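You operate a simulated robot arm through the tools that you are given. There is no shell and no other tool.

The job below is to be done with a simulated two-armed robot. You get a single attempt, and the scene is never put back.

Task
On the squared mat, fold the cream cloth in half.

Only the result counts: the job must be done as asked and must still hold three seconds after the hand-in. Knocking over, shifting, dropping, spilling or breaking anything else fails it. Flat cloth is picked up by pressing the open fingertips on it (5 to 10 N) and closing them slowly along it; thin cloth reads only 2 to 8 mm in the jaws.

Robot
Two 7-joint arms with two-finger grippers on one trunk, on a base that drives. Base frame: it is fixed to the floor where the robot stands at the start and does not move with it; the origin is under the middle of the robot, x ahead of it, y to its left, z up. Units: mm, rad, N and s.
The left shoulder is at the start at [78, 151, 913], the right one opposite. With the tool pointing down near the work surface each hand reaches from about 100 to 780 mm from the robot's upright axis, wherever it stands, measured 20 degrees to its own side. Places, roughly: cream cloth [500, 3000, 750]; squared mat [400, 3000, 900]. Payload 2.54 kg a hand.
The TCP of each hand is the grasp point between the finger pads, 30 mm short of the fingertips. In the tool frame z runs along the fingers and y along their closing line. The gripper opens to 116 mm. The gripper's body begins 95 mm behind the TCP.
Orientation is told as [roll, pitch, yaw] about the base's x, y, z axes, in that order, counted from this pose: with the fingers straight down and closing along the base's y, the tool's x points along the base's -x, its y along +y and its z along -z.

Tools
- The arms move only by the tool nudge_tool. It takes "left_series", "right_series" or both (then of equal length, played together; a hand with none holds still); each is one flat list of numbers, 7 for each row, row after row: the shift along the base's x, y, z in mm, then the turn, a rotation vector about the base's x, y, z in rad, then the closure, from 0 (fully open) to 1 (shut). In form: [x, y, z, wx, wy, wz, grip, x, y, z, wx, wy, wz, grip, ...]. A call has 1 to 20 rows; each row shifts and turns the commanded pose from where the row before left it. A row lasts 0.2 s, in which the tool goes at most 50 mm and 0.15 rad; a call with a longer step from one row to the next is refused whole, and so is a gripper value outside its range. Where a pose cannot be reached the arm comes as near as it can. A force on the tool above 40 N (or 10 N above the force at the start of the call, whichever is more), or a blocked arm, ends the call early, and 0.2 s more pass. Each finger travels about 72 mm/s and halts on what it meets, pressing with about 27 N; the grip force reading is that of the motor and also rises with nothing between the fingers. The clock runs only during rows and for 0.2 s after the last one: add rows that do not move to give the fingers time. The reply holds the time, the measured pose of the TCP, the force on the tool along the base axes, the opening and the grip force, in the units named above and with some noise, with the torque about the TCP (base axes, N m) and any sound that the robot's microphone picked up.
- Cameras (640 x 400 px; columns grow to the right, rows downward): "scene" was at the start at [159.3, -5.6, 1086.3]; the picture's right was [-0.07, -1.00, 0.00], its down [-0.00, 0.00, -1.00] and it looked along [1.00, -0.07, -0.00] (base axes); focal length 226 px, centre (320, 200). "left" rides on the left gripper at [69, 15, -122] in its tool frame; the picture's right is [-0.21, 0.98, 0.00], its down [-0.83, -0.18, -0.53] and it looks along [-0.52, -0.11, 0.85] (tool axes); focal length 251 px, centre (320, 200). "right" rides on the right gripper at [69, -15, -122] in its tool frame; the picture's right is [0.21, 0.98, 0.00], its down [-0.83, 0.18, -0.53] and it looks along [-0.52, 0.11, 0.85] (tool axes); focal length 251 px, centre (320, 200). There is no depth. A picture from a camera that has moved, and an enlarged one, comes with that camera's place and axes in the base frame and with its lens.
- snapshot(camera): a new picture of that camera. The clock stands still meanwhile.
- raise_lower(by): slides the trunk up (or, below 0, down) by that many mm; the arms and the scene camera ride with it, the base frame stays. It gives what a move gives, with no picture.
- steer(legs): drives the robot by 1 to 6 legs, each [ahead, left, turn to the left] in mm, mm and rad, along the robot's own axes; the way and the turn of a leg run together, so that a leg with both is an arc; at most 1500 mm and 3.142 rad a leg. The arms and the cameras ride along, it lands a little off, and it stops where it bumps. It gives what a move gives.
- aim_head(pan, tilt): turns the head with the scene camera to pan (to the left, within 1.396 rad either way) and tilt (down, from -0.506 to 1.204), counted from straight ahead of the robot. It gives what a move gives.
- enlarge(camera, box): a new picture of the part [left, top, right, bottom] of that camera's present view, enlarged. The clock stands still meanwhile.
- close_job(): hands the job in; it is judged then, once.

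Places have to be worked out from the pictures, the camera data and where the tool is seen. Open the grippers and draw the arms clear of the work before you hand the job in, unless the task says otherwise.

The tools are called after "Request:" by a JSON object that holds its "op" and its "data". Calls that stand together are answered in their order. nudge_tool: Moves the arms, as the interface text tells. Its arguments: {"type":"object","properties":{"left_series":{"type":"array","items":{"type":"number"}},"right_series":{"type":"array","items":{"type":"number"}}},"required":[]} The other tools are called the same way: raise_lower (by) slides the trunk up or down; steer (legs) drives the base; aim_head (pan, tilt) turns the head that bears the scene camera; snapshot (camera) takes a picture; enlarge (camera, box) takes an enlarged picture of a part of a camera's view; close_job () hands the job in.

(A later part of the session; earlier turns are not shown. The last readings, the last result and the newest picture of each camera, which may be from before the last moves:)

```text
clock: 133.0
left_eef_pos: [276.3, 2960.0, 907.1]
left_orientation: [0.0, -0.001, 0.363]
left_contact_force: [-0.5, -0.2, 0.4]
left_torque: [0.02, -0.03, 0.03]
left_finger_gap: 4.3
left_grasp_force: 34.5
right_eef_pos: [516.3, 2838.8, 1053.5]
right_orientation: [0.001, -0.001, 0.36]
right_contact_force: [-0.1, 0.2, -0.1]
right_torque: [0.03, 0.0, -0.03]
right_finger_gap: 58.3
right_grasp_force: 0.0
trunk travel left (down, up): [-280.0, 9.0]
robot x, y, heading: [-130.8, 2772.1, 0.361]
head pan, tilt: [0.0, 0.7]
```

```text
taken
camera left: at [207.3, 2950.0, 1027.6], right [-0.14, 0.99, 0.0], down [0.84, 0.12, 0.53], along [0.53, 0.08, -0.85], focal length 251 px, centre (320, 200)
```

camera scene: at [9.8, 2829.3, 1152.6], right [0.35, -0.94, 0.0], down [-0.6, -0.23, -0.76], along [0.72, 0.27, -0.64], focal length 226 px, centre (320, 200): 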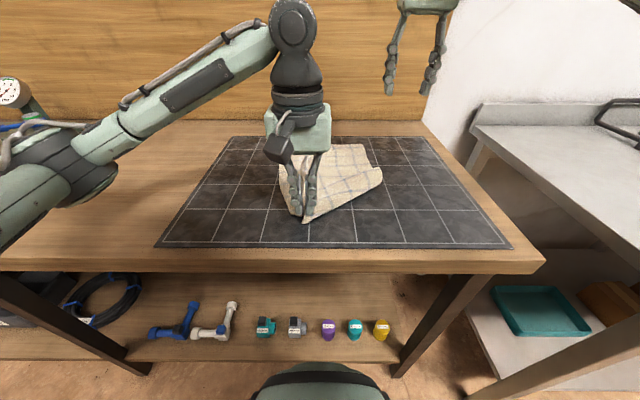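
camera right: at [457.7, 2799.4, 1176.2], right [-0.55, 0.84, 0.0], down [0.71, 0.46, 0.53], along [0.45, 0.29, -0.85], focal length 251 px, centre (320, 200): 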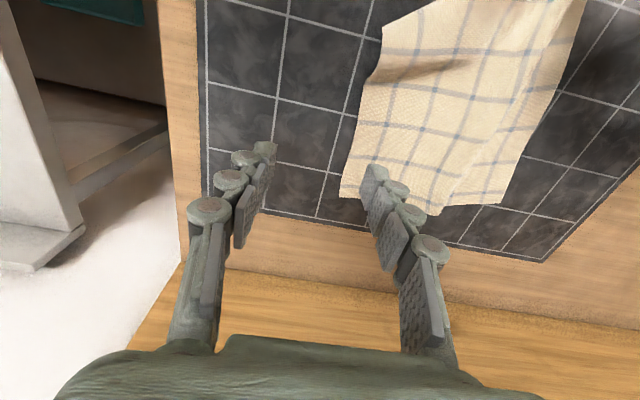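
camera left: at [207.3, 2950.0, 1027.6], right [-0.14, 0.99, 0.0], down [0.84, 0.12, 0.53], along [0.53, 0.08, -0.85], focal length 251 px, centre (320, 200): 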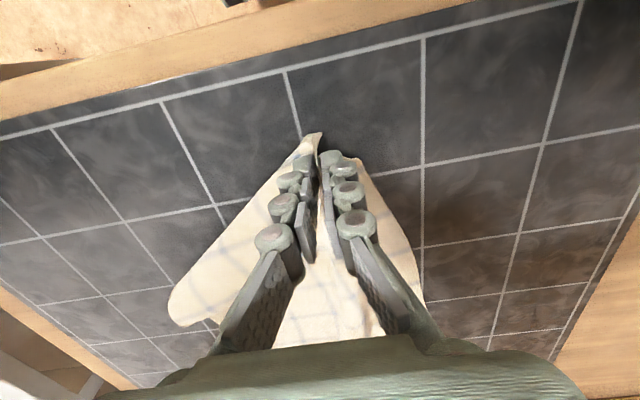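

A row was too long; nothing moved. I send the same release and retreat in shorter steps.

Request:
{"op": "nudge_tool", "data": {"left_series": [-3, -1, -9, 0, 0, 0, 1, 0, 0, 0, 0, 0, 0, 0.8, 0, 0, 0, 0, 0, 0, 0.65, 0, 0, 20, 0, 0, 0, 0.6, 0, 0, 40, 0, 0, 0, 0.3, -18, 18, 38, 0, 0, 0, 0, -18, 18, 38, 0, 0, 0, 0, 0, 0, 25, 0, 0, 0, 0]}}

Request:
{"op": "snapshot", "data": {"camera": "scene"}}

Request:
{"op": "snapshot", "data": {"camera": "left"}}

```text
clock: 134.8
left_eef_pos: [236.0, 2994.6, 1059.1]
left_orientation: [-0.002, -0.001, 0.362]
left_contact_force: [0.1, 0.3, -0.1]
left_torque: [0.01, -0.03, -0.01]
left_finger_gap: 115.8
left_grasp_force: 0.1
right_eef_pos: [516.6, 2839.6, 1052.8]
right_orientation: [0.002, 0.001, 0.361]
right_contact_force: [-0.5, 0.1, 0.7]
right_torque: [-0.01, -0.01, 0.05]
right_finger_gap: 58.2
right_grasp_force: 0.0
trunk travel left (down, up): [-280.0, 9.0]
robot x, y, heading: [-139.2, 2776.3, 0.362]
head pan, tilt: [0.0, 0.7]
```

```text
taken
camera scene: at [9.7, 2829.1, 1152.5], right [0.35, -0.94, 0.0], down [-0.6, -0.23, -0.77], along [0.72, 0.27, -0.64], focal length 226 px, centre (320, 200)
```

scene: 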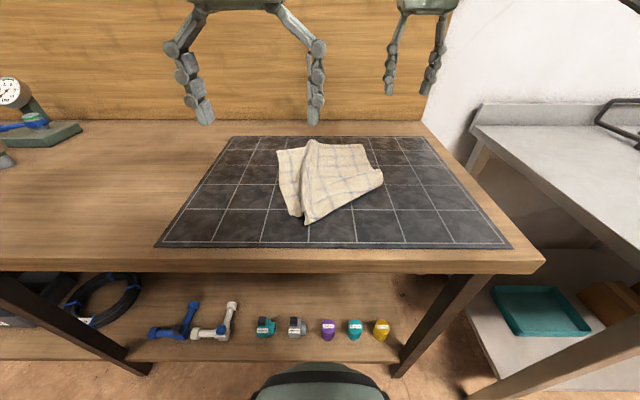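

```text
taken
camera left: at [167.9, 2983.4, 1180.5], right [-0.14, 0.99, 0.0], down [0.84, 0.12, 0.53], along [0.53, 0.08, -0.85], focal length 251 px, centre (320, 200)
```

left: 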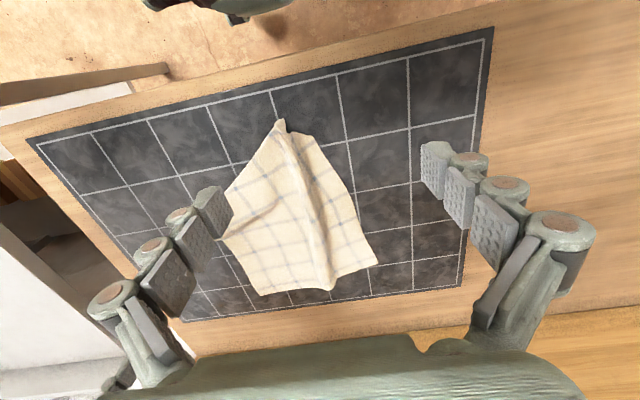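

I enlarge to make out where the four corners are.

Request:
{"op": "enlarge", "data": {"camera": "left", "box": [180, 100, 440, 310]}}

Request:
{"op": "enlarge", "data": {"camera": "scene", "box": [250, 130, 400, 230]}}

Request:
{"op": "enlarge", "data": {"camera": "right", "box": [300, 0, 640, 212]}}

```text
1.90 times, centred on (310, 205) of left
camera zoom: at [167.9, 2983.4, 1180.5], right [-0.14, 0.99, 0.0], down [0.84, 0.12, 0.53], along [0.53, 0.08, -0.85], focal length 479 px, centre (339, 190)
```

zoom: 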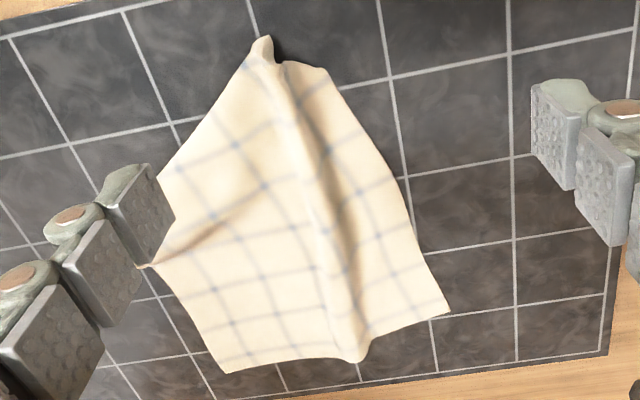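

```text
4.00 times, centred on (325, 180) of scene
camera zoom: at [9.7, 2829.1, 1152.5], right [0.35, -0.94, 0.0], down [-0.6, -0.23, -0.77], along [0.72, 0.27, -0.64], focal length 902 px, centre (300, 280)
```

zoom: 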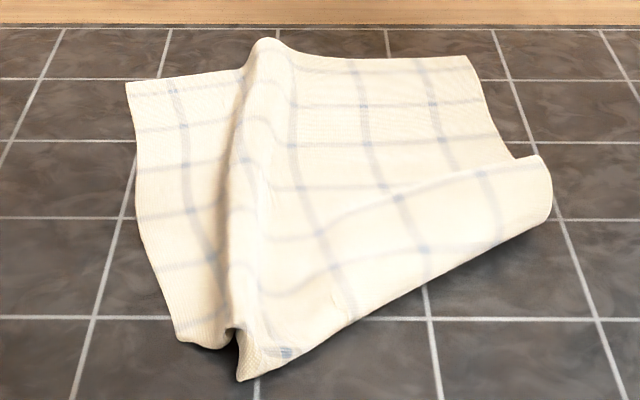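

```text
1.88 times, centred on (470, 106) of right
camera zoom: at [457.5, 2799.2, 1176.2], right [-0.55, 0.84, 0.0], down [0.71, 0.46, 0.53], along [0.45, 0.29, -0.85], focal length 473 px, centre (38, 377)
```

zoom: 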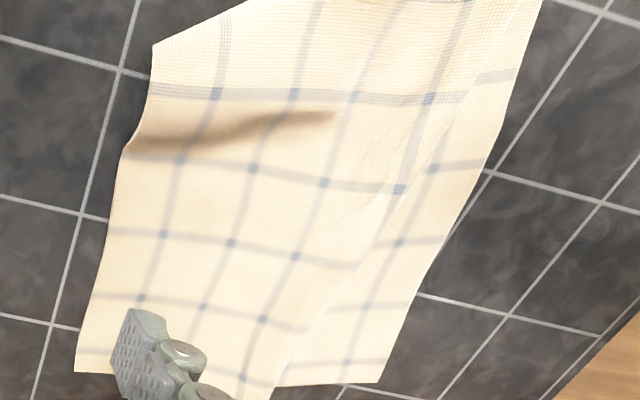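

The near-right corner is folded under along a diagonal from about (1284, 2669) to (1419, 2508) in heading coordinates. I will hold both ends of that diagonal, lift so the corner drops out, and lay it down outward; hands go above these points now.

Request:
{"op": "nudge_tool", "data": {"left_series": [9.1, -9.2, -32, 0, 0, 0, 0.3, 9.1, -9.2, -32, 0, 0, 0, 0.65, 9.1, -9.2, -32, 0, 0, 0, 0.65, 9.1, -9.2, -32, 0, 0, 0, 0.65, 0, 0, 0, 0, 0, 0, 0.65], "right_series": [-21.8, 3.5, -30.7, 0, 0, 0, 0.55, -21.8, 3.5, -30.7, 0, 0, 0, 0.55, -21.8, 3.5, -30.7, 0, 0, 0, 0.55, -21.8, 3.5, -30.7, 0, 0, 0, 0.55, 0, 0, 0, 0, 0, 0, 0.55]}}

Request:
{"op": "snapshot", "data": {"camera": "left"}}

Request:
{"op": "snapshot", "data": {"camera": "right"}}

```text
clock: 136.0
left_eef_pos: [273.8, 2957.7, 930.0]
left_orientation: [-0.002, 0.001, 0.362]
left_contact_force: [-0.6, -0.3, 1.0]
left_torque: [0.03, 0.02, 0.01]
left_finger_gap: 40.7
left_grasp_force: 0.2
right_eef_pos: [427.5, 2853.1, 931.9]
right_orientation: [-0.001, 0.0, 0.361]
right_contact_force: [-0.5, 0.1, 0.6]
right_torque: [0.01, -0.04, 0.02]
right_finger_gap: 51.9
right_grasp_force: 0.0
trunk travel left (down, up): [-280.0, 9.0]
robot x, y, heading: [-136.8, 2776.9, 0.364]
head pan, tilt: [0.0, 0.7]
```

```text
taken
camera left: at [205.1, 2948.1, 1050.5], right [-0.14, 0.99, 0.0], down [0.84, 0.12, 0.53], along [0.53, 0.08, -0.84], focal length 251 px, centre (320, 200)
```

left: 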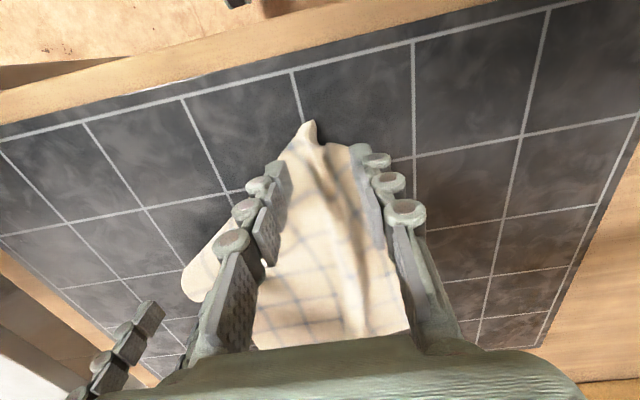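

```text
taken
camera right: at [368.9, 2813.9, 1054.4], right [-0.55, 0.84, 0.0], down [0.71, 0.46, 0.53], along [0.45, 0.29, -0.85], focal length 251 px, centre (320, 200)
```

right: 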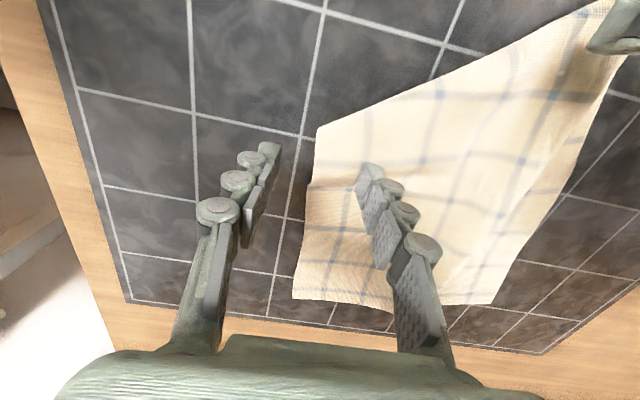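

Both are placed well: the left straddles the ridge at the tip, the right straddles the rolled fold's end. I lower both.

Request:
{"op": "nudge_tool", "data": {"left_series": [0, 0, -15, 0, 0, 0, 0.65, 0, 0, -15, 0, 0, 0, 0.65, 0, 0, -3, 0, 0, 0, 0.65, 0, 0, 0, 0, 0, 0, 0.65], "right_series": [0, 0, -15, 0, 0, 0, 0.55, 0, 0, -15, 0, 0, 0, 0.55, 0, 0, -5, 0, 0, 0, 0.55, 0, 0, 0, 0, 0, 0, 0.55]}}

Request:
{"op": "nudge_tool", "data": {"left_series": [0, 0, -1, 0, 0, 0, 0.65, 0, 0, 0, 0, 0, 0, 0.69, 0, 0, 0, 0, 0, 0, 0.73, 0, 0, 0, 0, 0, 0, 0.77, 0, 0, 0, 0, 0, 0, 0.81, 0, 0, 0, 0, 0, 0, 0.85, 0, 0, 0, 0, 0, 0, 0.89, 0, 0, 0, 0, 0, 0, 0.93, 0, 0, 0, 0, 0, 0, 0.97, 0, 0, 0, 0, 0, 0, 1, 0, 0, 0, 0, 0, 0, 1, 0, 0, 0, 0, 0, 0, 1], "right_series": [0, 0, -1, 0, 0, 0, 0.55, 0, 0, 0, 0, 0, 0, 0.6, 0, 0, 0, 0, 0, 0, 0.65, 0, 0, 0, 0, 0, 0, 0.7, 0, 0, 0, 0, 0, 0, 0.75, 0, 0, 0, 0, 0, 0, 0.8, 0, 0, 0, 0, 0, 0, 0.85, 0, 0, 0, 0, 0, 0, 0.9, 0, 0, 0, 0, 0, 0, 0.95, 0, 0, 0, 0, 0, 0, 1, 0, 0, 0, 0, 0, 0, 1, 0, 0, 0, 0, 0, 0, 1]}}

Request:
{"op": "snapshot", "data": {"camera": "left"}}

Request:
{"op": "snapshot", "data": {"camera": "right"}}

```text
clock: 137.0
left_eef_pos: [274.3, 2959.2, 896.6]
left_orientation: [-0.002, -0.001, 0.362]
left_contact_force: [1.0, -0.2, 1.2]
left_torque: [-0.02, -0.03, 0.03]
left_finger_gap: 40.6
left_grasp_force: 0.7
right_eef_pos: [428.0, 2854.2, 896.9]
right_orientation: [0.001, -0.001, 0.362]
right_contact_force: [-0.2, -0.2, 1.9]
right_torque: [0.1, 0.07, 0.04]
right_finger_gap: 52.4
right_grasp_force: 0.3
trunk travel left (down, up): [-280.0, 9.0]
robot x, y, heading: [-134.1, 2772.0, 0.363]
head pan, tilt: [0.0, 0.7]
```

```text
clock: 139.6
left_eef_pos: [274.6, 2958.4, 895.4]
left_orientation: [-0.002, 0.001, 0.361]
left_contact_force: [1.5, -1.2, 4.4]
left_torque: [-0.07, -0.05, 0.02]
left_finger_gap: 3.9
left_grasp_force: 27.3
right_eef_pos: [429.3, 2853.5, 895.3]
right_orientation: [0.0, 0.002, 0.363]
right_contact_force: [1.2, -0.1, -1.2]
right_torque: [0.01, -0.04, 0.0]
right_finger_gap: 0.0
right_grasp_force: 21.9
trunk travel left (down, up): [-280.0, 9.0]
robot x, y, heading: [-133.8, 2775.2, 0.36]
head pan, tilt: [0.0, 0.7]
```

```text
taken
camera left: at [204.5, 2948.0, 1016.6], right [-0.14, 0.99, 0.0], down [0.84, 0.12, 0.53], along [0.53, 0.08, -0.85], focal length 251 px, centre (320, 200)
```

left: 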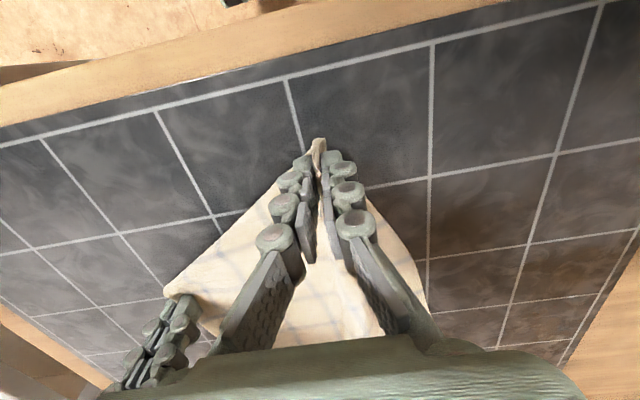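

```text
taken
camera right: at [370.0, 2813.8, 1018.3], right [-0.55, 0.84, 0.0], down [0.71, 0.46, 0.53], along [0.45, 0.29, -0.85], focal length 251 px, centre (320, 200)
```

right: 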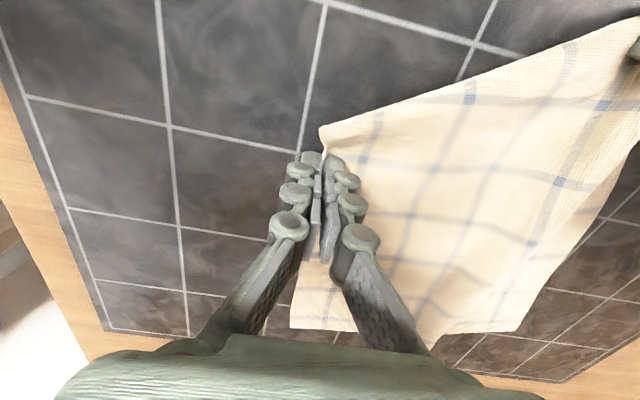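

The left grips the tip (3.9 mm), the right slipped off the roll. I clear the right hand and lift the tip alone with the left, to let the tucked corner drop out.

Request:
{"op": "nudge_tool", "data": {"left_series": [0, 0, 0, 0, 0, 0, 1, 0, 0, 10, 0, 0, 0, 1, 0, 0, 25, 0, 0, 0, 1, 0, 0, 35, 0, 0, 0, 1, 0, 0, 40, 0, 0, 0, 1, 0, 0, 40, 0, 0, 0, 1, 0, 0, 40, 0, 0, 0, 1, 0, 0, 0, 0, 0, 0, 1], "right_series": [0, 0, 20, 0, 0, 0, 0.9, 12, -33, 20, 0, 0, 0, 0.7, 12, -33, 20, 0, 0, 0, 0.5, 12, -33, 20, 0, 0, 0, 0.5, 0, 0, 30, 0, 0, 0, 0.5, 0, 0, 30, 0, 0, 0, 0.5, 0, 0, 0, 0, 0, 0, 0.5, 0, 0, 0, 0, 0, 0, 0.5]}}

Request:
{"op": "snapshot", "data": {"camera": "scene"}}

Request:
{"op": "snapshot", "data": {"camera": "right"}}

```text
clock: 141.4
left_eef_pos: [274.3, 2958.7, 1085.8]
left_orientation: [0.001, 0.001, 0.361]
left_contact_force: [0.0, -0.8, 0.5]
left_torque: [0.02, -0.01, 0.02]
left_finger_gap: 3.5
left_grasp_force: 27.1
right_eef_pos: [467.5, 2755.2, 1035.4]
right_orientation: [0.0, 0.0, 0.361]
right_contact_force: [0.1, 0.0, -0.6]
right_torque: [-0.01, 0.0, -0.01]
right_finger_gap: 57.8
right_grasp_force: 0.0
trunk travel left (down, up): [-280.0, 9.0]
robot x, y, heading: [-135.2, 2774.7, 0.364]
head pan, tilt: [0.0, 0.7]
```

```text
taken
camera scene: at [9.9, 2829.5, 1152.5], right [0.35, -0.94, 0.0], down [-0.6, -0.23, -0.76], along [0.72, 0.27, -0.64], focal length 226 px, centre (320, 200)
```

scene: 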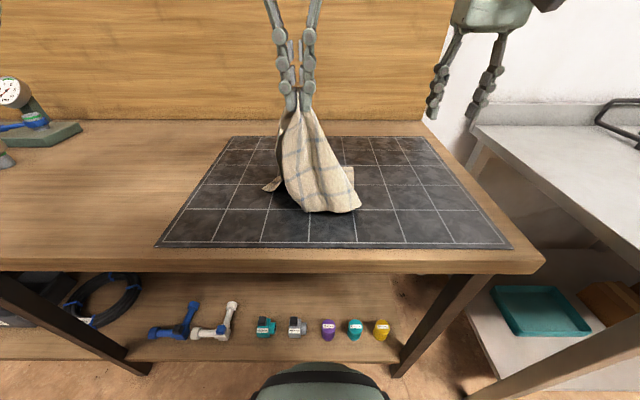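

```text
taken
camera right: at [407.8, 2714.5, 1157.5], right [-0.55, 0.84, 0.0], down [0.71, 0.46, 0.53], along [0.45, 0.29, -0.85], focal length 251 px, centre (320, 200)
```

right: 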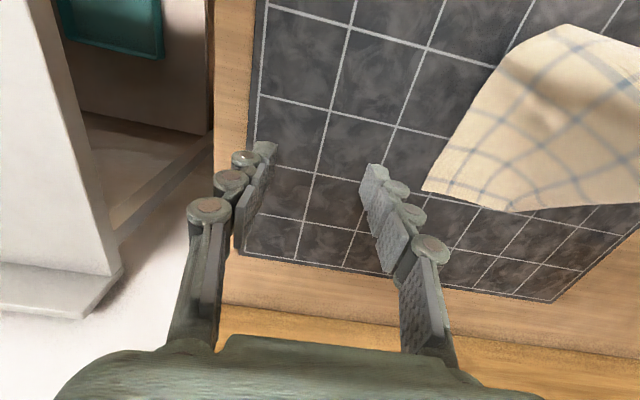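

Lifting worked: the near-right corner has dropped out and lies towards me. I lower the tip again, drawing it slightly left and back.

Request:
{"op": "nudge_tool", "data": {"left_series": [-5.1, 2.3, -37, 0, 0, 0, 1, -5.1, 2.3, -37, 0, 0, 0, 1, -5.1, 2.3, -37, 0, 0, 0, 1, -5.1, 2.3, -37, 0, 0, 0, 1, -5.1, 2.3, -35, 0, 0, 0, 1, 0, 0, 0, 0, 0, 0, 1]}}

Request:
{"op": "snapshot", "data": {"camera": "scene"}}

Request:
{"op": "snapshot", "data": {"camera": "right"}}

Request:
{"op": "snapshot", "data": {"camera": "left"}}

```text
clock: 142.8
left_eef_pos: [250.5, 2971.4, 902.2]
left_orientation: [-0.002, 0.001, 0.36]
left_contact_force: [0.0, -0.4, 0.1]
left_torque: [0.01, 0.04, 0.04]
left_finger_gap: 3.9
left_grasp_force: 27.3
right_eef_pos: [467.1, 2753.0, 1034.7]
right_orientation: [0.0, 0.0, 0.361]
right_contact_force: [1.0, -0.5, -0.5]
right_torque: [0.01, 0.02, 0.02]
right_finger_gap: 58.0
right_grasp_force: 0.1
trunk travel left (down, up): [-280.0, 9.0]
robot x, y, heading: [-135.9, 2772.2, 0.364]
head pan, tilt: [0.0, 0.7]
```

```text
taken
camera scene: at [9.7, 2829.3, 1152.6], right [0.35, -0.94, 0.0], down [-0.6, -0.23, -0.77], along [0.72, 0.27, -0.64], focal length 226 px, centre (320, 200)
```

scene: 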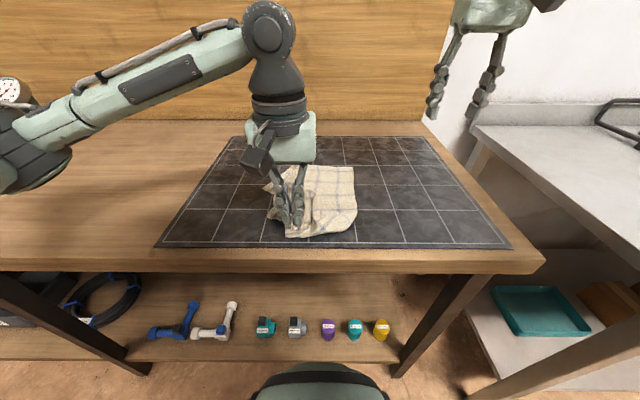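

```text
taken
camera right: at [407.6, 2714.4, 1157.4], right [-0.55, 0.84, 0.0], down [0.71, 0.46, 0.53], along [0.45, 0.29, -0.85], focal length 251 px, centre (320, 200)
```

right: 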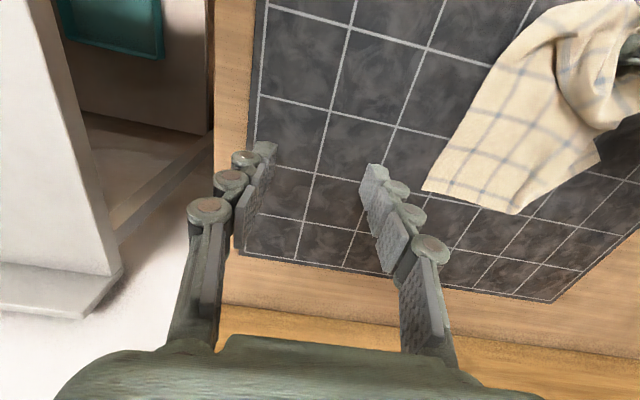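

```text
taken
camera left: at [181.5, 2961.4, 1024.1], right [-0.14, 0.99, 0.0], down [0.84, 0.12, 0.53], along [0.53, 0.08, -0.85], focal length 251 px, centre (320, 200)
```

left: 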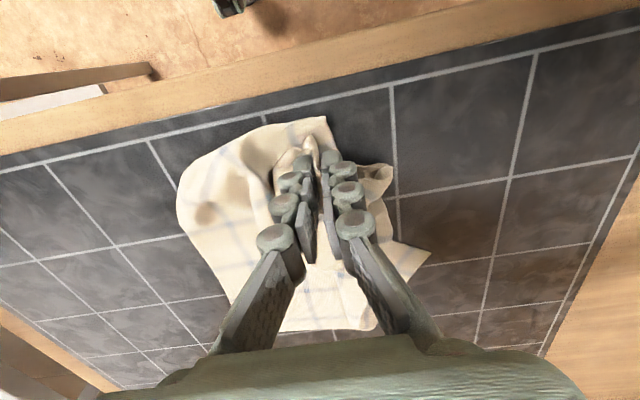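

The cloth slid towards me and bunched a little. I release the left hand, raise it, and look at the whole cloth.

Request:
{"op": "nudge_tool", "data": {"left_series": [0, 0, -4, 0, 0, 0, 0.9, 0, 0, 0, 0, 0, 0, 0.75, 0, 0, 0, 0, 0, 0, 0.65, 0, 0, 20, 0, 0, 0, 0.6, 0, 0, 40, 0, 0, 0, 0.3, -10, 30, 36, 0, 0, 0, 0, -10, 30, 36, 0, 0, 0, 0, -10, 30, 36, 0, 0, 0, 0, 0, 0, 25, 0, 0, 0, 0]}}

Request:
{"op": "enlarge", "data": {"camera": "scene", "box": [230, 145, 390, 245]}}

Request:
{"op": "snapshot", "data": {"camera": "left"}}

Request:
{"op": "snapshot", "data": {"camera": "right"}}

```text
clock: 144.8
left_eef_pos: [219.4, 3061.1, 1091.8]
left_orientation: [-0.001, 0.001, 0.36]
left_contact_force: [-0.5, 0.6, -0.8]
left_torque: [0.0, 0.02, 0.0]
left_finger_gap: 115.9
left_grasp_force: 0.1
right_eef_pos: [467.0, 2754.3, 1035.8]
right_orientation: [0.001, 0.0, 0.362]
right_contact_force: [-1.0, -0.6, -0.9]
right_torque: [0.05, -0.03, -0.02]
right_finger_gap: 57.9
right_grasp_force: 0.1
trunk travel left (down, up): [-280.0, 9.0]
robot x, y, heading: [-133.3, 2776.1, 0.366]
head pan, tilt: [0.0, 0.7]
```

```text
4.00 times, centred on (310, 195) of scene
camera zoom: at [9.7, 2829.0, 1152.5], right [0.35, -0.94, 0.0], down [-0.6, -0.23, -0.77], along [0.72, 0.27, -0.64], focal length 902 px, centre (360, 220)
```

zoom: 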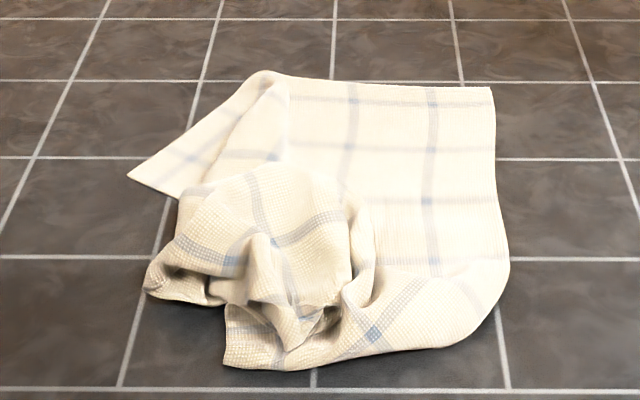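

```text
taken
camera left: at [149.8, 3049.8, 1212.7], right [-0.14, 0.99, 0.0], down [0.84, 0.12, 0.53], along [0.53, 0.08, -0.85], focal length 251 px, centre (320, 200)
```

left: 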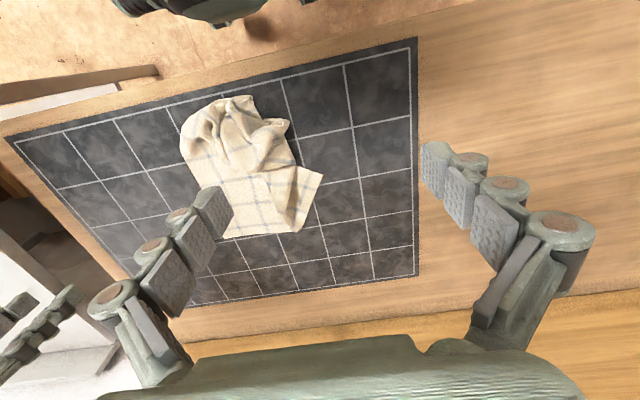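

```text
taken
camera right: at [407.6, 2714.0, 1157.4], right [-0.55, 0.84, 0.0], down [0.71, 0.46, 0.53], along [0.45, 0.29, -0.85], focal length 251 px, centre (320, 200)
```

right: 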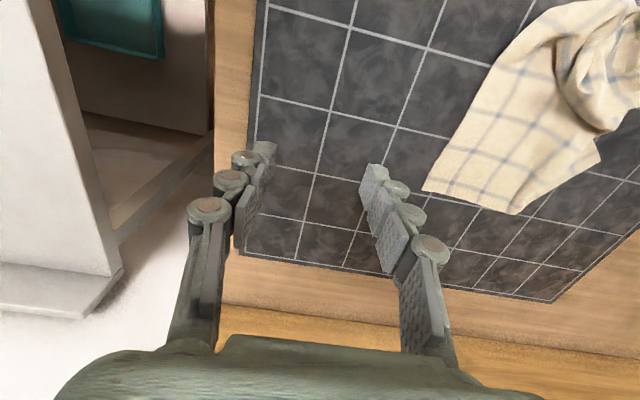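

Both far corners are plain to see, at about (1474, 2564) and (1387, 2764) in heading coordinates. I will grip those, lift the whole cloth so it hangs out straight, and lay it flat again; I bring the hands above them.

Request:
{"op": "nudge_tool", "data": {"left_series": [23.7, -3.4, -32.4, 0, 0, 0, 0.4, 23.7, -3.4, -32.4, 0, 0, 0, 0.707, 23.7, -3.4, -32.4, 0, 0, 0, 0.707, 23.7, -3.4, -32.4, 0, 0, 0, 0.707, 23.7, -3.4, -32.4, 0, 0, 0, 0.707, 0, 0, 0, 0, 0, 0, 0.707], "right_series": [-2.9, 38.3, -10, 0, 0, 0, 0.707, -2.9, 38.3, -10, 0, 0, 0, 0.707, -2.9, 38.3, -20, 0, 0, 0, 0.707, -2.9, 38.3, -30, 0, 0, 0, 0.707, -2.9, 38.3, -30, 0, 0, 0, 0.707, 0, 0, -6, 0, 0, 0, 0.707]}}

Request:
{"op": "snapshot", "data": {"camera": "left"}}

Request:
{"op": "snapshot", "data": {"camera": "right"}}

```text
clock: 146.2
left_eef_pos: [339.2, 3041.4, 930.7]
left_orientation: [0.0, 0.0, 0.362]
left_contact_force: [0.1, -0.6, -0.2]
left_torque: [-0.03, 0.02, 0.01]
left_finger_gap: 34.1
left_grasp_force: 0.0
right_eef_pos: [450.9, 2945.5, 929.3]
right_orientation: [0.001, -0.003, 0.361]
right_contact_force: [-0.5, -0.3, -0.2]
right_torque: [0.01, 0.01, -0.03]
right_finger_gap: 34.2
right_grasp_force: 0.1
trunk travel left (down, up): [-280.0, 9.0]
robot x, y, heading: [-139.9, 2774.5, 0.36]
head pan, tilt: [0.0, 0.7]
```

```text
taken
camera left: at [268.7, 3031.9, 1051.3], right [-0.14, 0.99, 0.0], down [0.84, 0.12, 0.53], along [0.53, 0.08, -0.85], focal length 251 px, centre (320, 200)
```

left: 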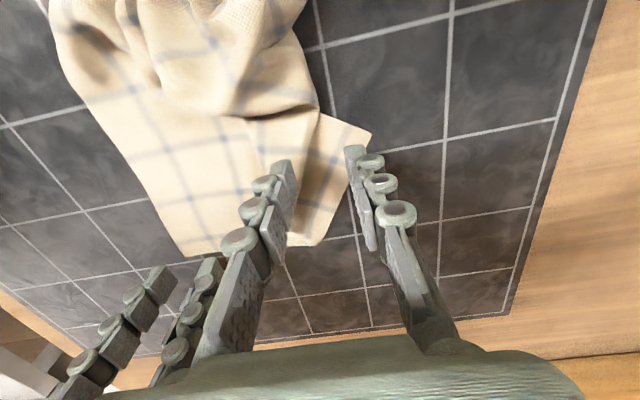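

```text
taken
camera right: at [391.2, 2905.6, 1052.0], right [-0.55, 0.84, 0.0], down [0.71, 0.46, 0.54], along [0.45, 0.29, -0.84], focal length 251 px, centre (320, 200)
```

right: 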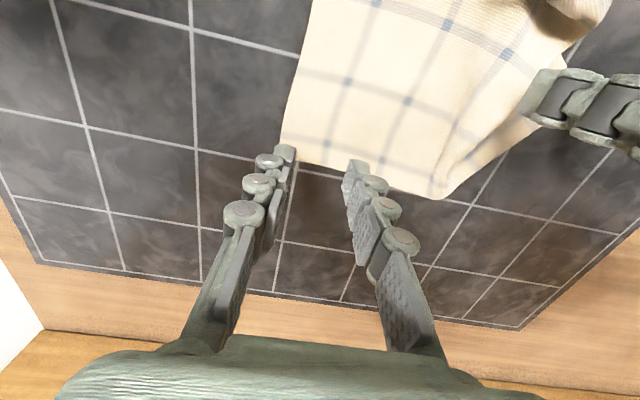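

Both hands are right over the far corners. I lower them to the contact height.

Request:
{"op": "nudge_tool", "data": {"left_series": [0, 0, -15, 0, 0, 0, 0.707, 0, 0, -15, 0, 0, 0, 0.707, 0, 0, -4, 0, 0, 0, 0.707, 0, 0, 0, 0, 0, 0, 0.707], "right_series": [0, 0, -15, 0, 0, 0, 0.707, 0, 0, -15, 0, 0, 0, 0.707, 0, 0, -3, 0, 0, 0, 0.707, 0, 0, 0, 0, 0, 0, 0.707]}}

Request:
{"op": "nudge_tool", "data": {"left_series": [0, 0, -1.5, 0, 0, 0, 0.707, 0, 0, 0, 0, 0, 0, 0.707], "right_series": [0, 0, -1.5, 0, 0, 0, 0.707, 0, 0, 0, 0, 0, 0, 0.707]}}

```text
clock: 147.2
left_eef_pos: [337.6, 3042.1, 895.7]
left_orientation: [-0.002, 0.001, 0.363]
left_contact_force: [1.3, 0.1, 1.8]
left_torque: [0.0, -0.03, 0.02]
left_finger_gap: 34.1
left_grasp_force: 0.0
right_eef_pos: [450.4, 2944.6, 897.6]
right_orientation: [0.001, -0.001, 0.362]
right_contact_force: [0.5, 0.3, 0.5]
right_torque: [0.0, -0.01, -0.03]
right_finger_gap: 34.0
right_grasp_force: 0.1
trunk travel left (down, up): [-280.0, 9.0]
robot x, y, heading: [-137.2, 2776.7, 0.366]
head pan, tilt: [0.0, 0.7]
```

```text
clock: 147.8
left_eef_pos: [338.1, 3043.1, 895.0]
left_orientation: [-0.001, -0.002, 0.361]
left_contact_force: [2.3, 0.8, 8.2]
left_torque: [-0.14, -0.15, 0.06]
left_finger_gap: 34.4
left_grasp_force: 0.1
right_eef_pos: [451.2, 2944.4, 895.9]
right_orientation: [-0.001, -0.001, 0.361]
right_contact_force: [-0.3, 1.3, -0.4]
right_torque: [-0.02, 0.02, -0.01]
right_finger_gap: 33.9
right_grasp_force: 0.1
trunk travel left (down, up): [-280.0, 9.0]
robot x, y, heading: [-132.2, 2774.1, 0.362]
head pan, tilt: [0.0, 0.7]
```

Left presses 8 N; the right needs another 1.5 mm or so. I lower the right and then close both slowly.

Request:
{"op": "nudge_tool", "data": {"right_series": [0, 0, -1.5, 0, 0, 0, 0.707, 0, 0, 0, 0, 0, 0, 0.707]}}

Request:
{"op": "nudge_tool", "data": {"right_series": [0, 0, -0.4, 0, 0, 0, 0.707, 0, 0, 0, 0, 0, 0, 0.707]}}

```text
clock: 148.4
left_eef_pos: [337.0, 3041.4, 895.4]
left_orientation: [-0.002, -0.003, 0.362]
left_contact_force: [5.6, -0.7, 10.1]
left_torque: [-0.16, -0.22, 0.09]
left_finger_gap: 35.0
left_grasp_force: 0.8
right_eef_pos: [450.2, 2945.1, 895.7]
right_orientation: [0.0, -0.002, 0.361]
right_contact_force: [-0.3, 0.0, -0.7]
right_torque: [-0.02, 0.01, -0.03]
right_finger_gap: 34.0
right_grasp_force: 0.0
trunk travel left (down, up): [-280.0, 9.0]
robot x, y, heading: [-133.1, 2772.7, 0.364]
head pan, tilt: [0.0, 0.7]
```

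```text
clock: 149.0
left_eef_pos: [337.2, 3042.2, 894.9]
left_orientation: [-0.001, -0.001, 0.36]
left_contact_force: [4.7, 0.4, 10.4]
left_torque: [-0.19, -0.19, 0.11]
left_finger_gap: 34.9
left_grasp_force: 0.7
right_eef_pos: [451.0, 2945.6, 894.8]
right_orientation: [-0.002, -0.002, 0.361]
right_contact_force: [-0.3, -0.7, 2.8]
right_torque: [-0.05, -0.02, -0.01]
right_finger_gap: 34.3
right_grasp_force: 0.0
trunk travel left (down, up): [-280.0, 9.0]
robot x, y, heading: [-133.5, 2774.5, 0.362]
head pan, tilt: [0.0, 0.7]
```

Left 10 N, right 3 N; I add a little on the right, ease the left, and close slowly.

Request:
{"op": "nudge_tool", "data": {"left_series": [0, 0, 0.2, 0, 0, 0, 0.72, 0, 0, 0, 0, 0, 0, 0.74, 0, 0, 0, 0, 0, 0, 0.76, 0, 0, 0, 0, 0, 0, 0.78, 0, 0, 0, 0, 0, 0, 0.8, 0, 0, 0, 0, 0, 0, 0.82, 0, 0, 0, 0, 0, 0, 0.84, 0, 0, 0, 0, 0, 0, 0.86], "right_series": [0, 0, -0.5, 0, 0, 0, 0.707, 0, 0, 0, 0, 0, 0, 0.73, 0, 0, 0, 0, 0, 0, 0.75, 0, 0, 0, 0, 0, 0, 0.78, 0, 0, 0, 0, 0, 0, 0.8, 0, 0, 0, 0, 0, 0, 0.82, 0, 0, 0, 0, 0, 0, 0.84, 0, 0, 0, 0, 0, 0, 0.86]}}

Request:
{"op": "enlarge", "data": {"camera": "left", "box": [200, 80, 440, 230]}}

Request:
{"op": "enlarge", "data": {"camera": "right", "box": [200, 80, 440, 230]}}

```text
clock: 150.8
left_eef_pos: [337.1, 3042.2, 895.4]
left_orientation: [0.001, 0.001, 0.362]
left_contact_force: [-1.2, -1.2, 4.3]
left_torque: [-0.07, 0.0, -0.01]
left_finger_gap: 16.6
left_grasp_force: 0.4
right_eef_pos: [450.5, 2945.8, 894.4]
right_orientation: [0.0, -0.002, 0.362]
right_contact_force: [-1.1, -1.0, 5.0]
right_torque: [-0.05, 0.0, 0.03]
right_finger_gap: 15.3
right_grasp_force: 0.1
trunk travel left (down, up): [-280.0, 9.0]
robot x, y, heading: [-136.3, 2772.8, 0.36]
head pan, tilt: [0.0, 0.7]
```

```text
2.67 times, centred on (320, 155) of left
camera zoom: at [267.8, 3031.9, 1016.0], right [-0.14, 0.99, 0.0], down [0.84, 0.12, 0.53], along [0.53, 0.08, -0.85], focal length 670 px, centre (320, 320)
```

zoom: 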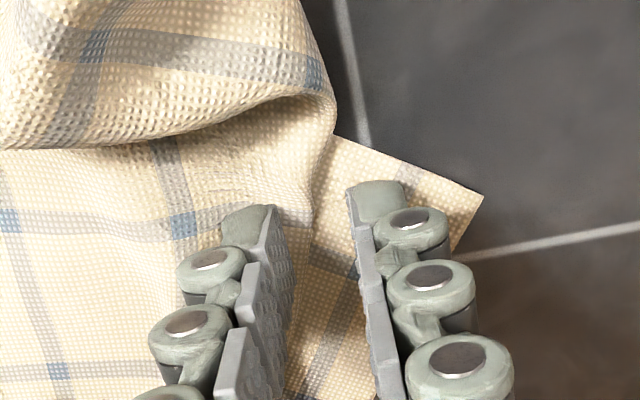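

```text
2.67 times, centred on (320, 155) of right
camera zoom: at [391.4, 2905.7, 1016.1], right [-0.55, 0.84, 0.0], down [0.71, 0.46, 0.54], along [0.45, 0.29, -0.84], focal length 670 px, centre (320, 320)
```

zoom: 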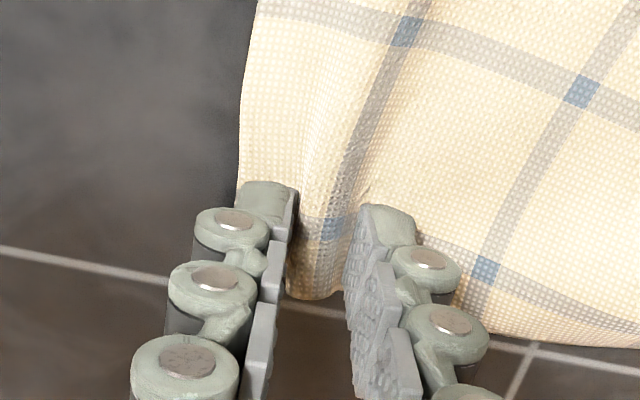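

Both are gathering cloth. I finish the closing and lift 25 mm to check.

Request:
{"op": "nudge_tool", "data": {"left_series": [0, 0, 0, 0, 0, 0, 0.88, 0, 0, 0, 0, 0, 0, 0.91, 0, 0, 0, 0, 0, 0, 0.94, 0, 0, 0, 0, 0, 0, 0.97, 0, 0, 0, 0, 0, 0, 1, 0, 0, 0, 0, 0, 0, 1, 0, 0, 0, 0, 0, 0, 1], "right_series": [0, 0, 0, 0, 0, 0, 0.88, 0, 0, 0, 0, 0, 0, 0.91, 0, 0, 0, 0, 0, 0, 0.94, 0, 0, 0, 0, 0, 0, 0.97, 0, 0, 0, 0, 0, 0, 1, 0, 0, 0, 0, 0, 0, 1, 0, 0, 0, 0, 0, 0, 1]}}

Request:
{"op": "nudge_tool", "data": {"left_series": [0, 0, 8, 0, 0, 0, 1, 0, 0, 10, 0, 0, 0, 1, 0, 0, 10, 0, 0, 0, 1, 0, 0, 0, 0, 0, 0, 1], "right_series": [0, 0, 8, 0, 0, 0, 1, 0, 0, 10, 0, 0, 0, 1, 0, 0, 10, 0, 0, 0, 1, 0, 0, 0, 0, 0, 0, 1]}}

Request:
{"op": "snapshot", "data": {"camera": "left"}}

Request:
{"op": "snapshot", "data": {"camera": "right"}}

```text
clock: 152.4
left_eef_pos: [336.2, 3042.9, 893.4]
left_orientation: [0.0, 0.0, 0.361]
left_contact_force: [-0.2, -0.3, -0.8]
left_torque: [0.02, -0.01, -0.03]
left_finger_gap: 0.1
left_grasp_force: 27.2
right_eef_pos: [450.4, 2945.8, 893.2]
right_orientation: [0.001, 0.002, 0.361]
right_contact_force: [0.2, -0.2, 1.4]
right_torque: [0.02, 0.04, 0.01]
right_finger_gap: 6.0
right_grasp_force: 27.1
trunk travel left (down, up): [-280.0, 9.0]
robot x, y, heading: [-132.2, 2775.4, 0.36]
head pan, tilt: [0.0, 0.7]
```

```text
clock: 153.4
left_eef_pos: [336.5, 3042.1, 921.6]
left_orientation: [0.0, 0.001, 0.359]
left_contact_force: [0.2, 0.8, -0.3]
left_torque: [0.03, 0.02, -0.01]
left_finger_gap: 0.0
left_grasp_force: 26.7
right_eef_pos: [450.8, 2945.8, 923.2]
right_orientation: [0.0, 0.0, 0.361]
right_contact_force: [-0.4, -0.4, -0.1]
right_torque: [-0.02, 0.02, 0.02]
right_finger_gap: 6.1
right_grasp_force: 27.4
trunk travel left (down, up): [-280.0, 9.0]
robot x, y, heading: [-136.3, 2773.1, 0.363]
head pan, tilt: [0.0, 0.7]
```

```text
taken
camera left: at [267.5, 3031.8, 1043.5], right [-0.14, 0.99, 0.0], down [0.84, 0.12, 0.53], along [0.53, 0.08, -0.85], focal length 251 px, centre (320, 200)
```

left: 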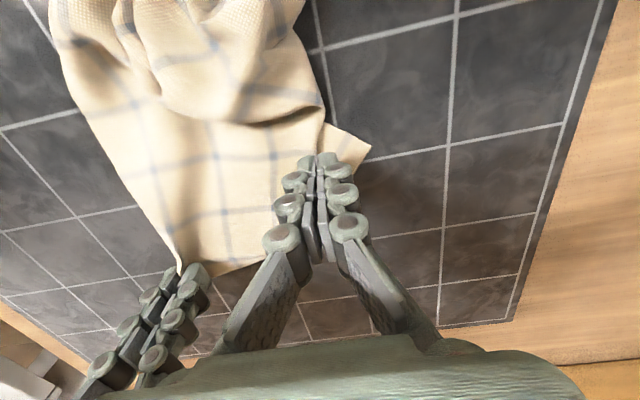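

```text
taken
camera right: at [391.8, 2906.4, 1044.4], right [-0.55, 0.84, 0.0], down [0.71, 0.46, 0.53], along [0.45, 0.29, -0.85], focal length 251 px, centre (320, 200)
```

right: 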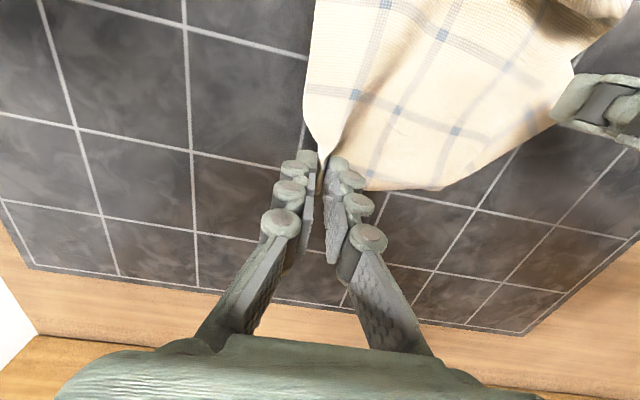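

The right holds well (6 mm); the left missed since its fingers stood on two different folds. I lift the left away and pull the right corner up and outward to straighten the far edge.

Request:
{"op": "nudge_tool", "data": {"left_series": [0, 0, 30, 0, 0, 0, 0.9, -12, 15, 40, 0, 0, 0, 0.6, -12, 15, 40, 0, 0, 0, 0.3, -12, 15, 30, 0, 0, 0, 0, 0, 0, 0, 0, 0, 0, 0, 0, 0, 0, 0, 0, 0, 0], "right_series": [0, 0, 20, 0, 0, 0, 1, 0, 0, 20, 0, 0, 0, 1, 11, -16, 10, 0, 0, 0, 1, 11, -16, 0, 0, 0, 0, 1, 11, -16, 0, 0, 0, 0, 1, 0, 0, 0, 0, 0, 0, 1]}}

Request:
{"op": "snapshot", "data": {"camera": "scene"}}

Request:
{"op": "snapshot", "data": {"camera": "left"}}

```text
clock: 154.8
left_eef_pos: [302.1, 3089.6, 1061.6]
left_orientation: [-0.001, -0.001, 0.363]
left_contact_force: [0.0, -0.8, -0.4]
left_torque: [0.0, 0.01, 0.01]
left_finger_gap: 115.9
left_grasp_force: 0.1
right_eef_pos: [483.6, 2898.7, 970.5]
right_orientation: [0.0, 0.003, 0.361]
right_contact_force: [0.3, 0.7, 0.1]
right_torque: [-0.01, 0.03, 0.0]
right_finger_gap: 6.4
right_grasp_force: 26.7
trunk travel left (down, up): [-280.0, 9.0]
robot x, y, heading: [-136.5, 2778.4, 0.369]
head pan, tilt: [0.0, 0.7]
```

```text
taken
camera scene: at [9.6, 2829.5, 1152.6], right [0.35, -0.94, 0.0], down [-0.6, -0.23, -0.77], along [0.72, 0.27, -0.64], focal length 226 px, centre (320, 200)
```

scene: 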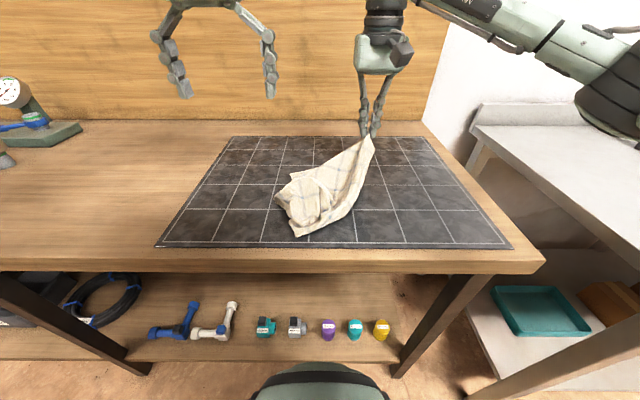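

```text
taken
camera left: at [232.2, 3078.6, 1183.4], right [-0.14, 0.99, 0.0], down [0.84, 0.12, 0.53], along [0.53, 0.08, -0.85], focal length 251 px, centre (320, 200)
```

left: 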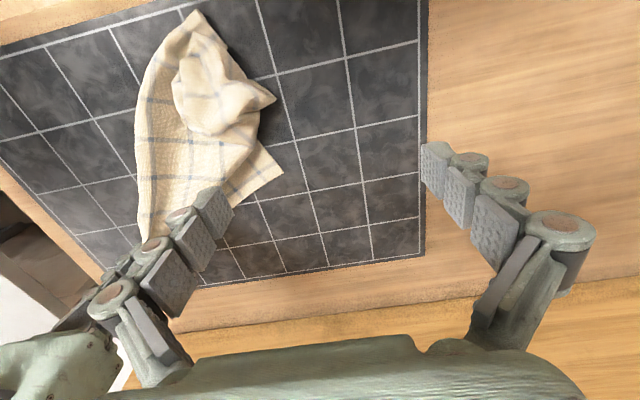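

I take a closer look at the left parts of the cloth now.

Request:
{"op": "enlarge", "data": {"camera": "left", "box": [110, 0, 310, 240]}}

Request:
{"op": "enlarge", "data": {"camera": "scene", "box": [250, 130, 400, 245]}}

```text
1.67 times, centred on (210, 120) of left
camera zoom: at [232.2, 3078.6, 1183.4], right [-0.14, 0.99, 0.0], down [0.84, 0.12, 0.53], along [0.53, 0.08, -0.85], focal length 419 px, centre (503, 333)
```

zoom: 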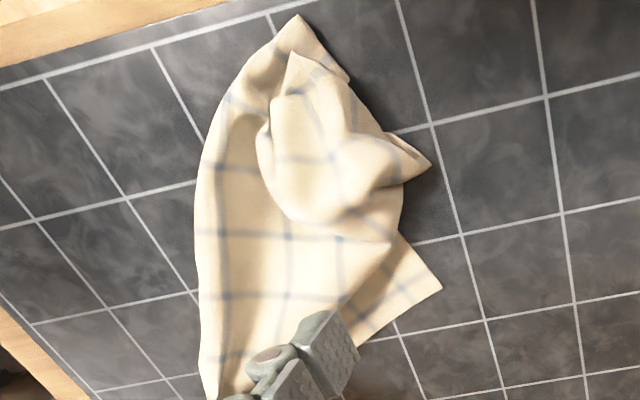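

```text
3.48 times, centred on (325, 188) of scene
camera zoom: at [9.6, 2829.5, 1152.6], right [0.35, -0.94, 0.0], down [-0.6, -0.23, -0.77], along [0.72, 0.27, -0.64], focal length 785 px, centre (303, 244)
```

zoom: 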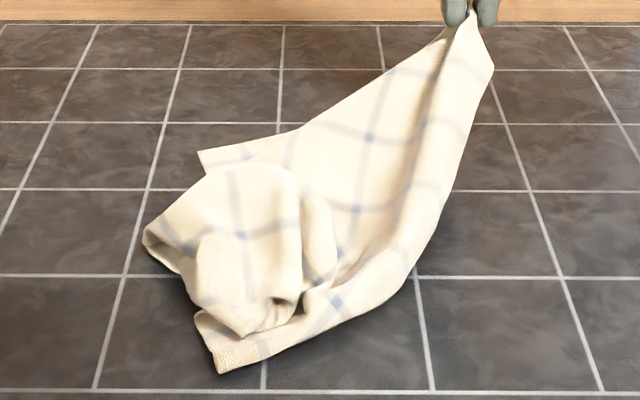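

All four corners are visible; the far-left corner is free at about (1447, 2714). I bring the left hand over the far edge just inside that corner, both fingers on the same layer.

Request:
{"op": "nudge_tool", "data": {"left_series": [20.9, -13.6, -20, 0, 0, 0, 0.3, 20.9, -13.6, -25, 0, 0, 0, 0.6, 20.9, -13.6, -30, 0, 0, 0, 0.707, 20.9, -13.6, -31, 0, 0, 0, 0.707, 20.9, -13.6, -30, 0, 0, 0, 0.707, 0, 0, 0, 0, 0, 0, 0.707]}}

Request:
{"op": "snapshot", "data": {"camera": "left"}}

```text
clock: 156.2
left_eef_pos: [407.0, 3017.8, 923.8]
left_orientation: [-0.002, 0.001, 0.361]
left_contact_force: [0.9, -0.2, -0.4]
left_torque: [0.02, -0.03, 0.01]
left_finger_gap: 34.1
left_grasp_force: 0.1
right_eef_pos: [482.8, 2897.9, 970.7]
right_orientation: [0.0, 0.001, 0.363]
right_contact_force: [0.2, 0.3, 0.2]
right_torque: [-0.02, 0.02, 0.05]
right_finger_gap: 6.4
right_grasp_force: 27.1
trunk travel left (down, up): [-280.0, 9.0]
robot x, y, heading: [-137.0, 2775.2, 0.363]
head pan, tilt: [0.0, 0.7]
```

```text
taken
camera left: at [337.0, 3007.4, 1045.2], right [-0.14, 0.99, 0.0], down [0.84, 0.12, 0.53], along [0.53, 0.08, -0.85], focal length 251 px, centre (320, 200)
```

left: 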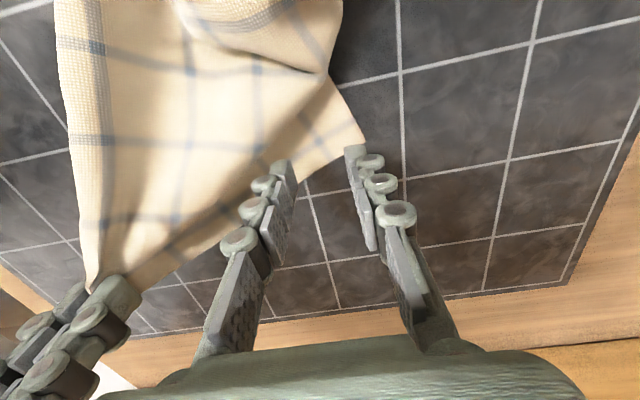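

The fingers sit just inside the free far edge near the corner. I lower and feel for contact.

Request:
{"op": "nudge_tool", "data": {"left_series": [0, 0, -14, 0, 0, 0, 0.707, 0, 0, -12, 0, 0, 0, 0.707, 0, 0, -2, 0, 0, 0, 0.707, 0, 0, 0, 0, 0, 0, 0.707]}}

Request:
{"op": "nudge_tool", "data": {"left_series": [0, 0, -1, 0, 0, 0, 0.707, 0, 0, 0, 0, 0, 0, 0.707]}}

```text
clock: 157.2
left_eef_pos: [405.9, 3020.0, 896.2]
left_orientation: [-0.002, 0.0, 0.362]
left_contact_force: [-0.3, 0.2, 0.4]
left_torque: [-0.02, 0.01, -0.01]
left_finger_gap: 34.2
left_grasp_force: 0.0
right_eef_pos: [483.7, 2897.8, 970.6]
right_orientation: [-0.001, 0.0, 0.36]
right_contact_force: [-0.7, 0.1, -0.6]
right_torque: [0.03, -0.01, -0.01]
right_finger_gap: 6.1
right_grasp_force: 26.8
trunk travel left (down, up): [-280.0, 9.0]
robot x, y, heading: [-137.2, 2772.4, 0.363]
head pan, tilt: [0.0, 0.7]
```

```text
clock: 157.8
left_eef_pos: [405.3, 3019.7, 896.6]
left_orientation: [-0.004, 0.001, 0.362]
left_contact_force: [0.6, 0.2, -0.5]
left_torque: [0.05, -0.01, -0.02]
left_finger_gap: 33.9
left_grasp_force: 0.0
right_eef_pos: [484.0, 2899.0, 970.1]
right_orientation: [-0.001, 0.002, 0.362]
right_contact_force: [-1.1, 0.0, -0.4]
right_torque: [-0.01, 0.01, 0.03]
right_finger_gap: 6.3
right_grasp_force: 27.2
trunk travel left (down, up): [-280.0, 9.0]
robot x, y, heading: [-135.8, 2775.7, 0.363]
head pan, tilt: [0.0, 0.7]
```

No contact yet; I go on in half-millimetre and millimetre steps.

Request:
{"op": "nudge_tool", "data": {"left_series": [0, 0, -1, 0, 0, 0, 0.707, 0, 0, 0, 0, 0, 0, 0.707]}}

Request:
{"op": "nudge_tool", "data": {"left_series": [0, 0, -0.7, 0, 0, 0, 0.707, 0, 0, 0, 0, 0, 0, 0.707]}}

```text
clock: 158.4
left_eef_pos: [405.7, 3018.3, 894.9]
left_orientation: [0.0, 0.0, 0.361]
left_contact_force: [0.3, -0.6, -0.9]
left_torque: [0.01, -0.05, 0.03]
left_finger_gap: 33.9
left_grasp_force: 0.1
right_eef_pos: [484.9, 2898.8, 970.5]
right_orientation: [0.002, -0.001, 0.363]
right_contact_force: [0.3, 1.1, -0.5]
right_torque: [0.01, -0.01, 0.0]
right_finger_gap: 6.2
right_grasp_force: 27.7
trunk travel left (down, up): [-280.0, 9.0]
robot x, y, heading: [-134.0, 2774.6, 0.366]
head pan, tilt: [0.0, 0.7]
```

```text
clock: 159.0
left_eef_pos: [406.2, 3019.5, 895.2]
left_orientation: [0.0, 0.0, 0.362]
left_contact_force: [-0.8, 0.4, 1.0]
left_torque: [-0.02, 0.02, 0.0]
left_finger_gap: 34.0
left_grasp_force: 0.0
right_eef_pos: [484.8, 2899.5, 971.2]
right_orientation: [0.0, 0.0, 0.36]
right_contact_force: [-0.5, 0.1, 0.1]
right_torque: [-0.06, -0.02, 0.0]
right_finger_gap: 6.3
right_grasp_force: 27.2
trunk travel left (down, up): [-280.0, 9.0]
robot x, y, heading: [-134.7, 2772.3, 0.361]
head pan, tilt: [0.0, 0.7]
```

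First touch (1 N). I press 0.7 mm more and close slowly.

Request:
{"op": "nudge_tool", "data": {"left_series": [0, 0, -0.7, 0, 0, 0, 0.707, 0, 0, 0, 0, 0, 0, 0.72, 0, 0, 0, 0, 0, 0, 0.74, 0, 0, 0, 0, 0, 0, 0.76, 0, 0, 0, 0, 0, 0, 0.78, 0, 0, 0, 0, 0, 0, 0.8, 0, 0, 0, 0, 0, 0, 0.82, 0, 0, 0, 0, 0, 0, 0.84, 0, 0, 0, 0, 0, 0, 0.86]}}

Request:
{"op": "enlarge", "data": {"camera": "left", "box": [200, 80, 440, 230]}}

```text
clock: 161.0
left_eef_pos: [406.6, 3019.4, 894.3]
left_orientation: [0.001, 0.001, 0.361]
left_contact_force: [0.0, 0.9, 0.4]
left_torque: [-0.01, 0.02, -0.01]
left_finger_gap: 16.3
left_grasp_force: 0.0
right_eef_pos: [484.5, 2898.3, 971.3]
right_orientation: [0.0, 0.0, 0.361]
right_contact_force: [0.0, 0.2, -0.2]
right_torque: [0.0, -0.02, 0.03]
right_finger_gap: 6.4
right_grasp_force: 26.9
trunk travel left (down, up): [-280.0, 9.0]
robot x, y, heading: [-135.8, 2777.5, 0.368]
head pan, tilt: [0.0, 0.7]
```

```text
2.67 times, centred on (320, 155) of left
camera zoom: at [337.0, 3010.0, 1015.6], right [-0.14, 0.99, 0.0], down [0.84, 0.12, 0.53], along [0.53, 0.08, -0.85], focal length 670 px, centre (320, 320)
```

zoom: 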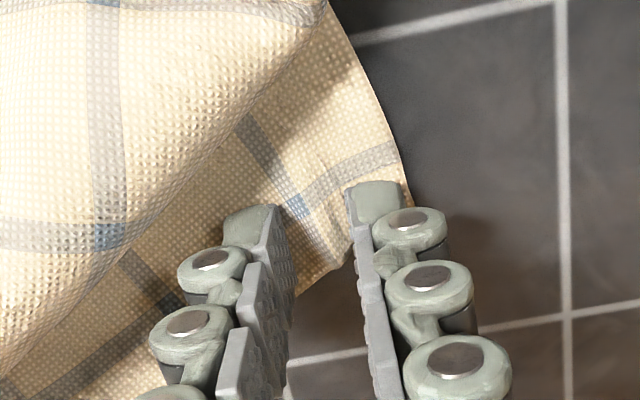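

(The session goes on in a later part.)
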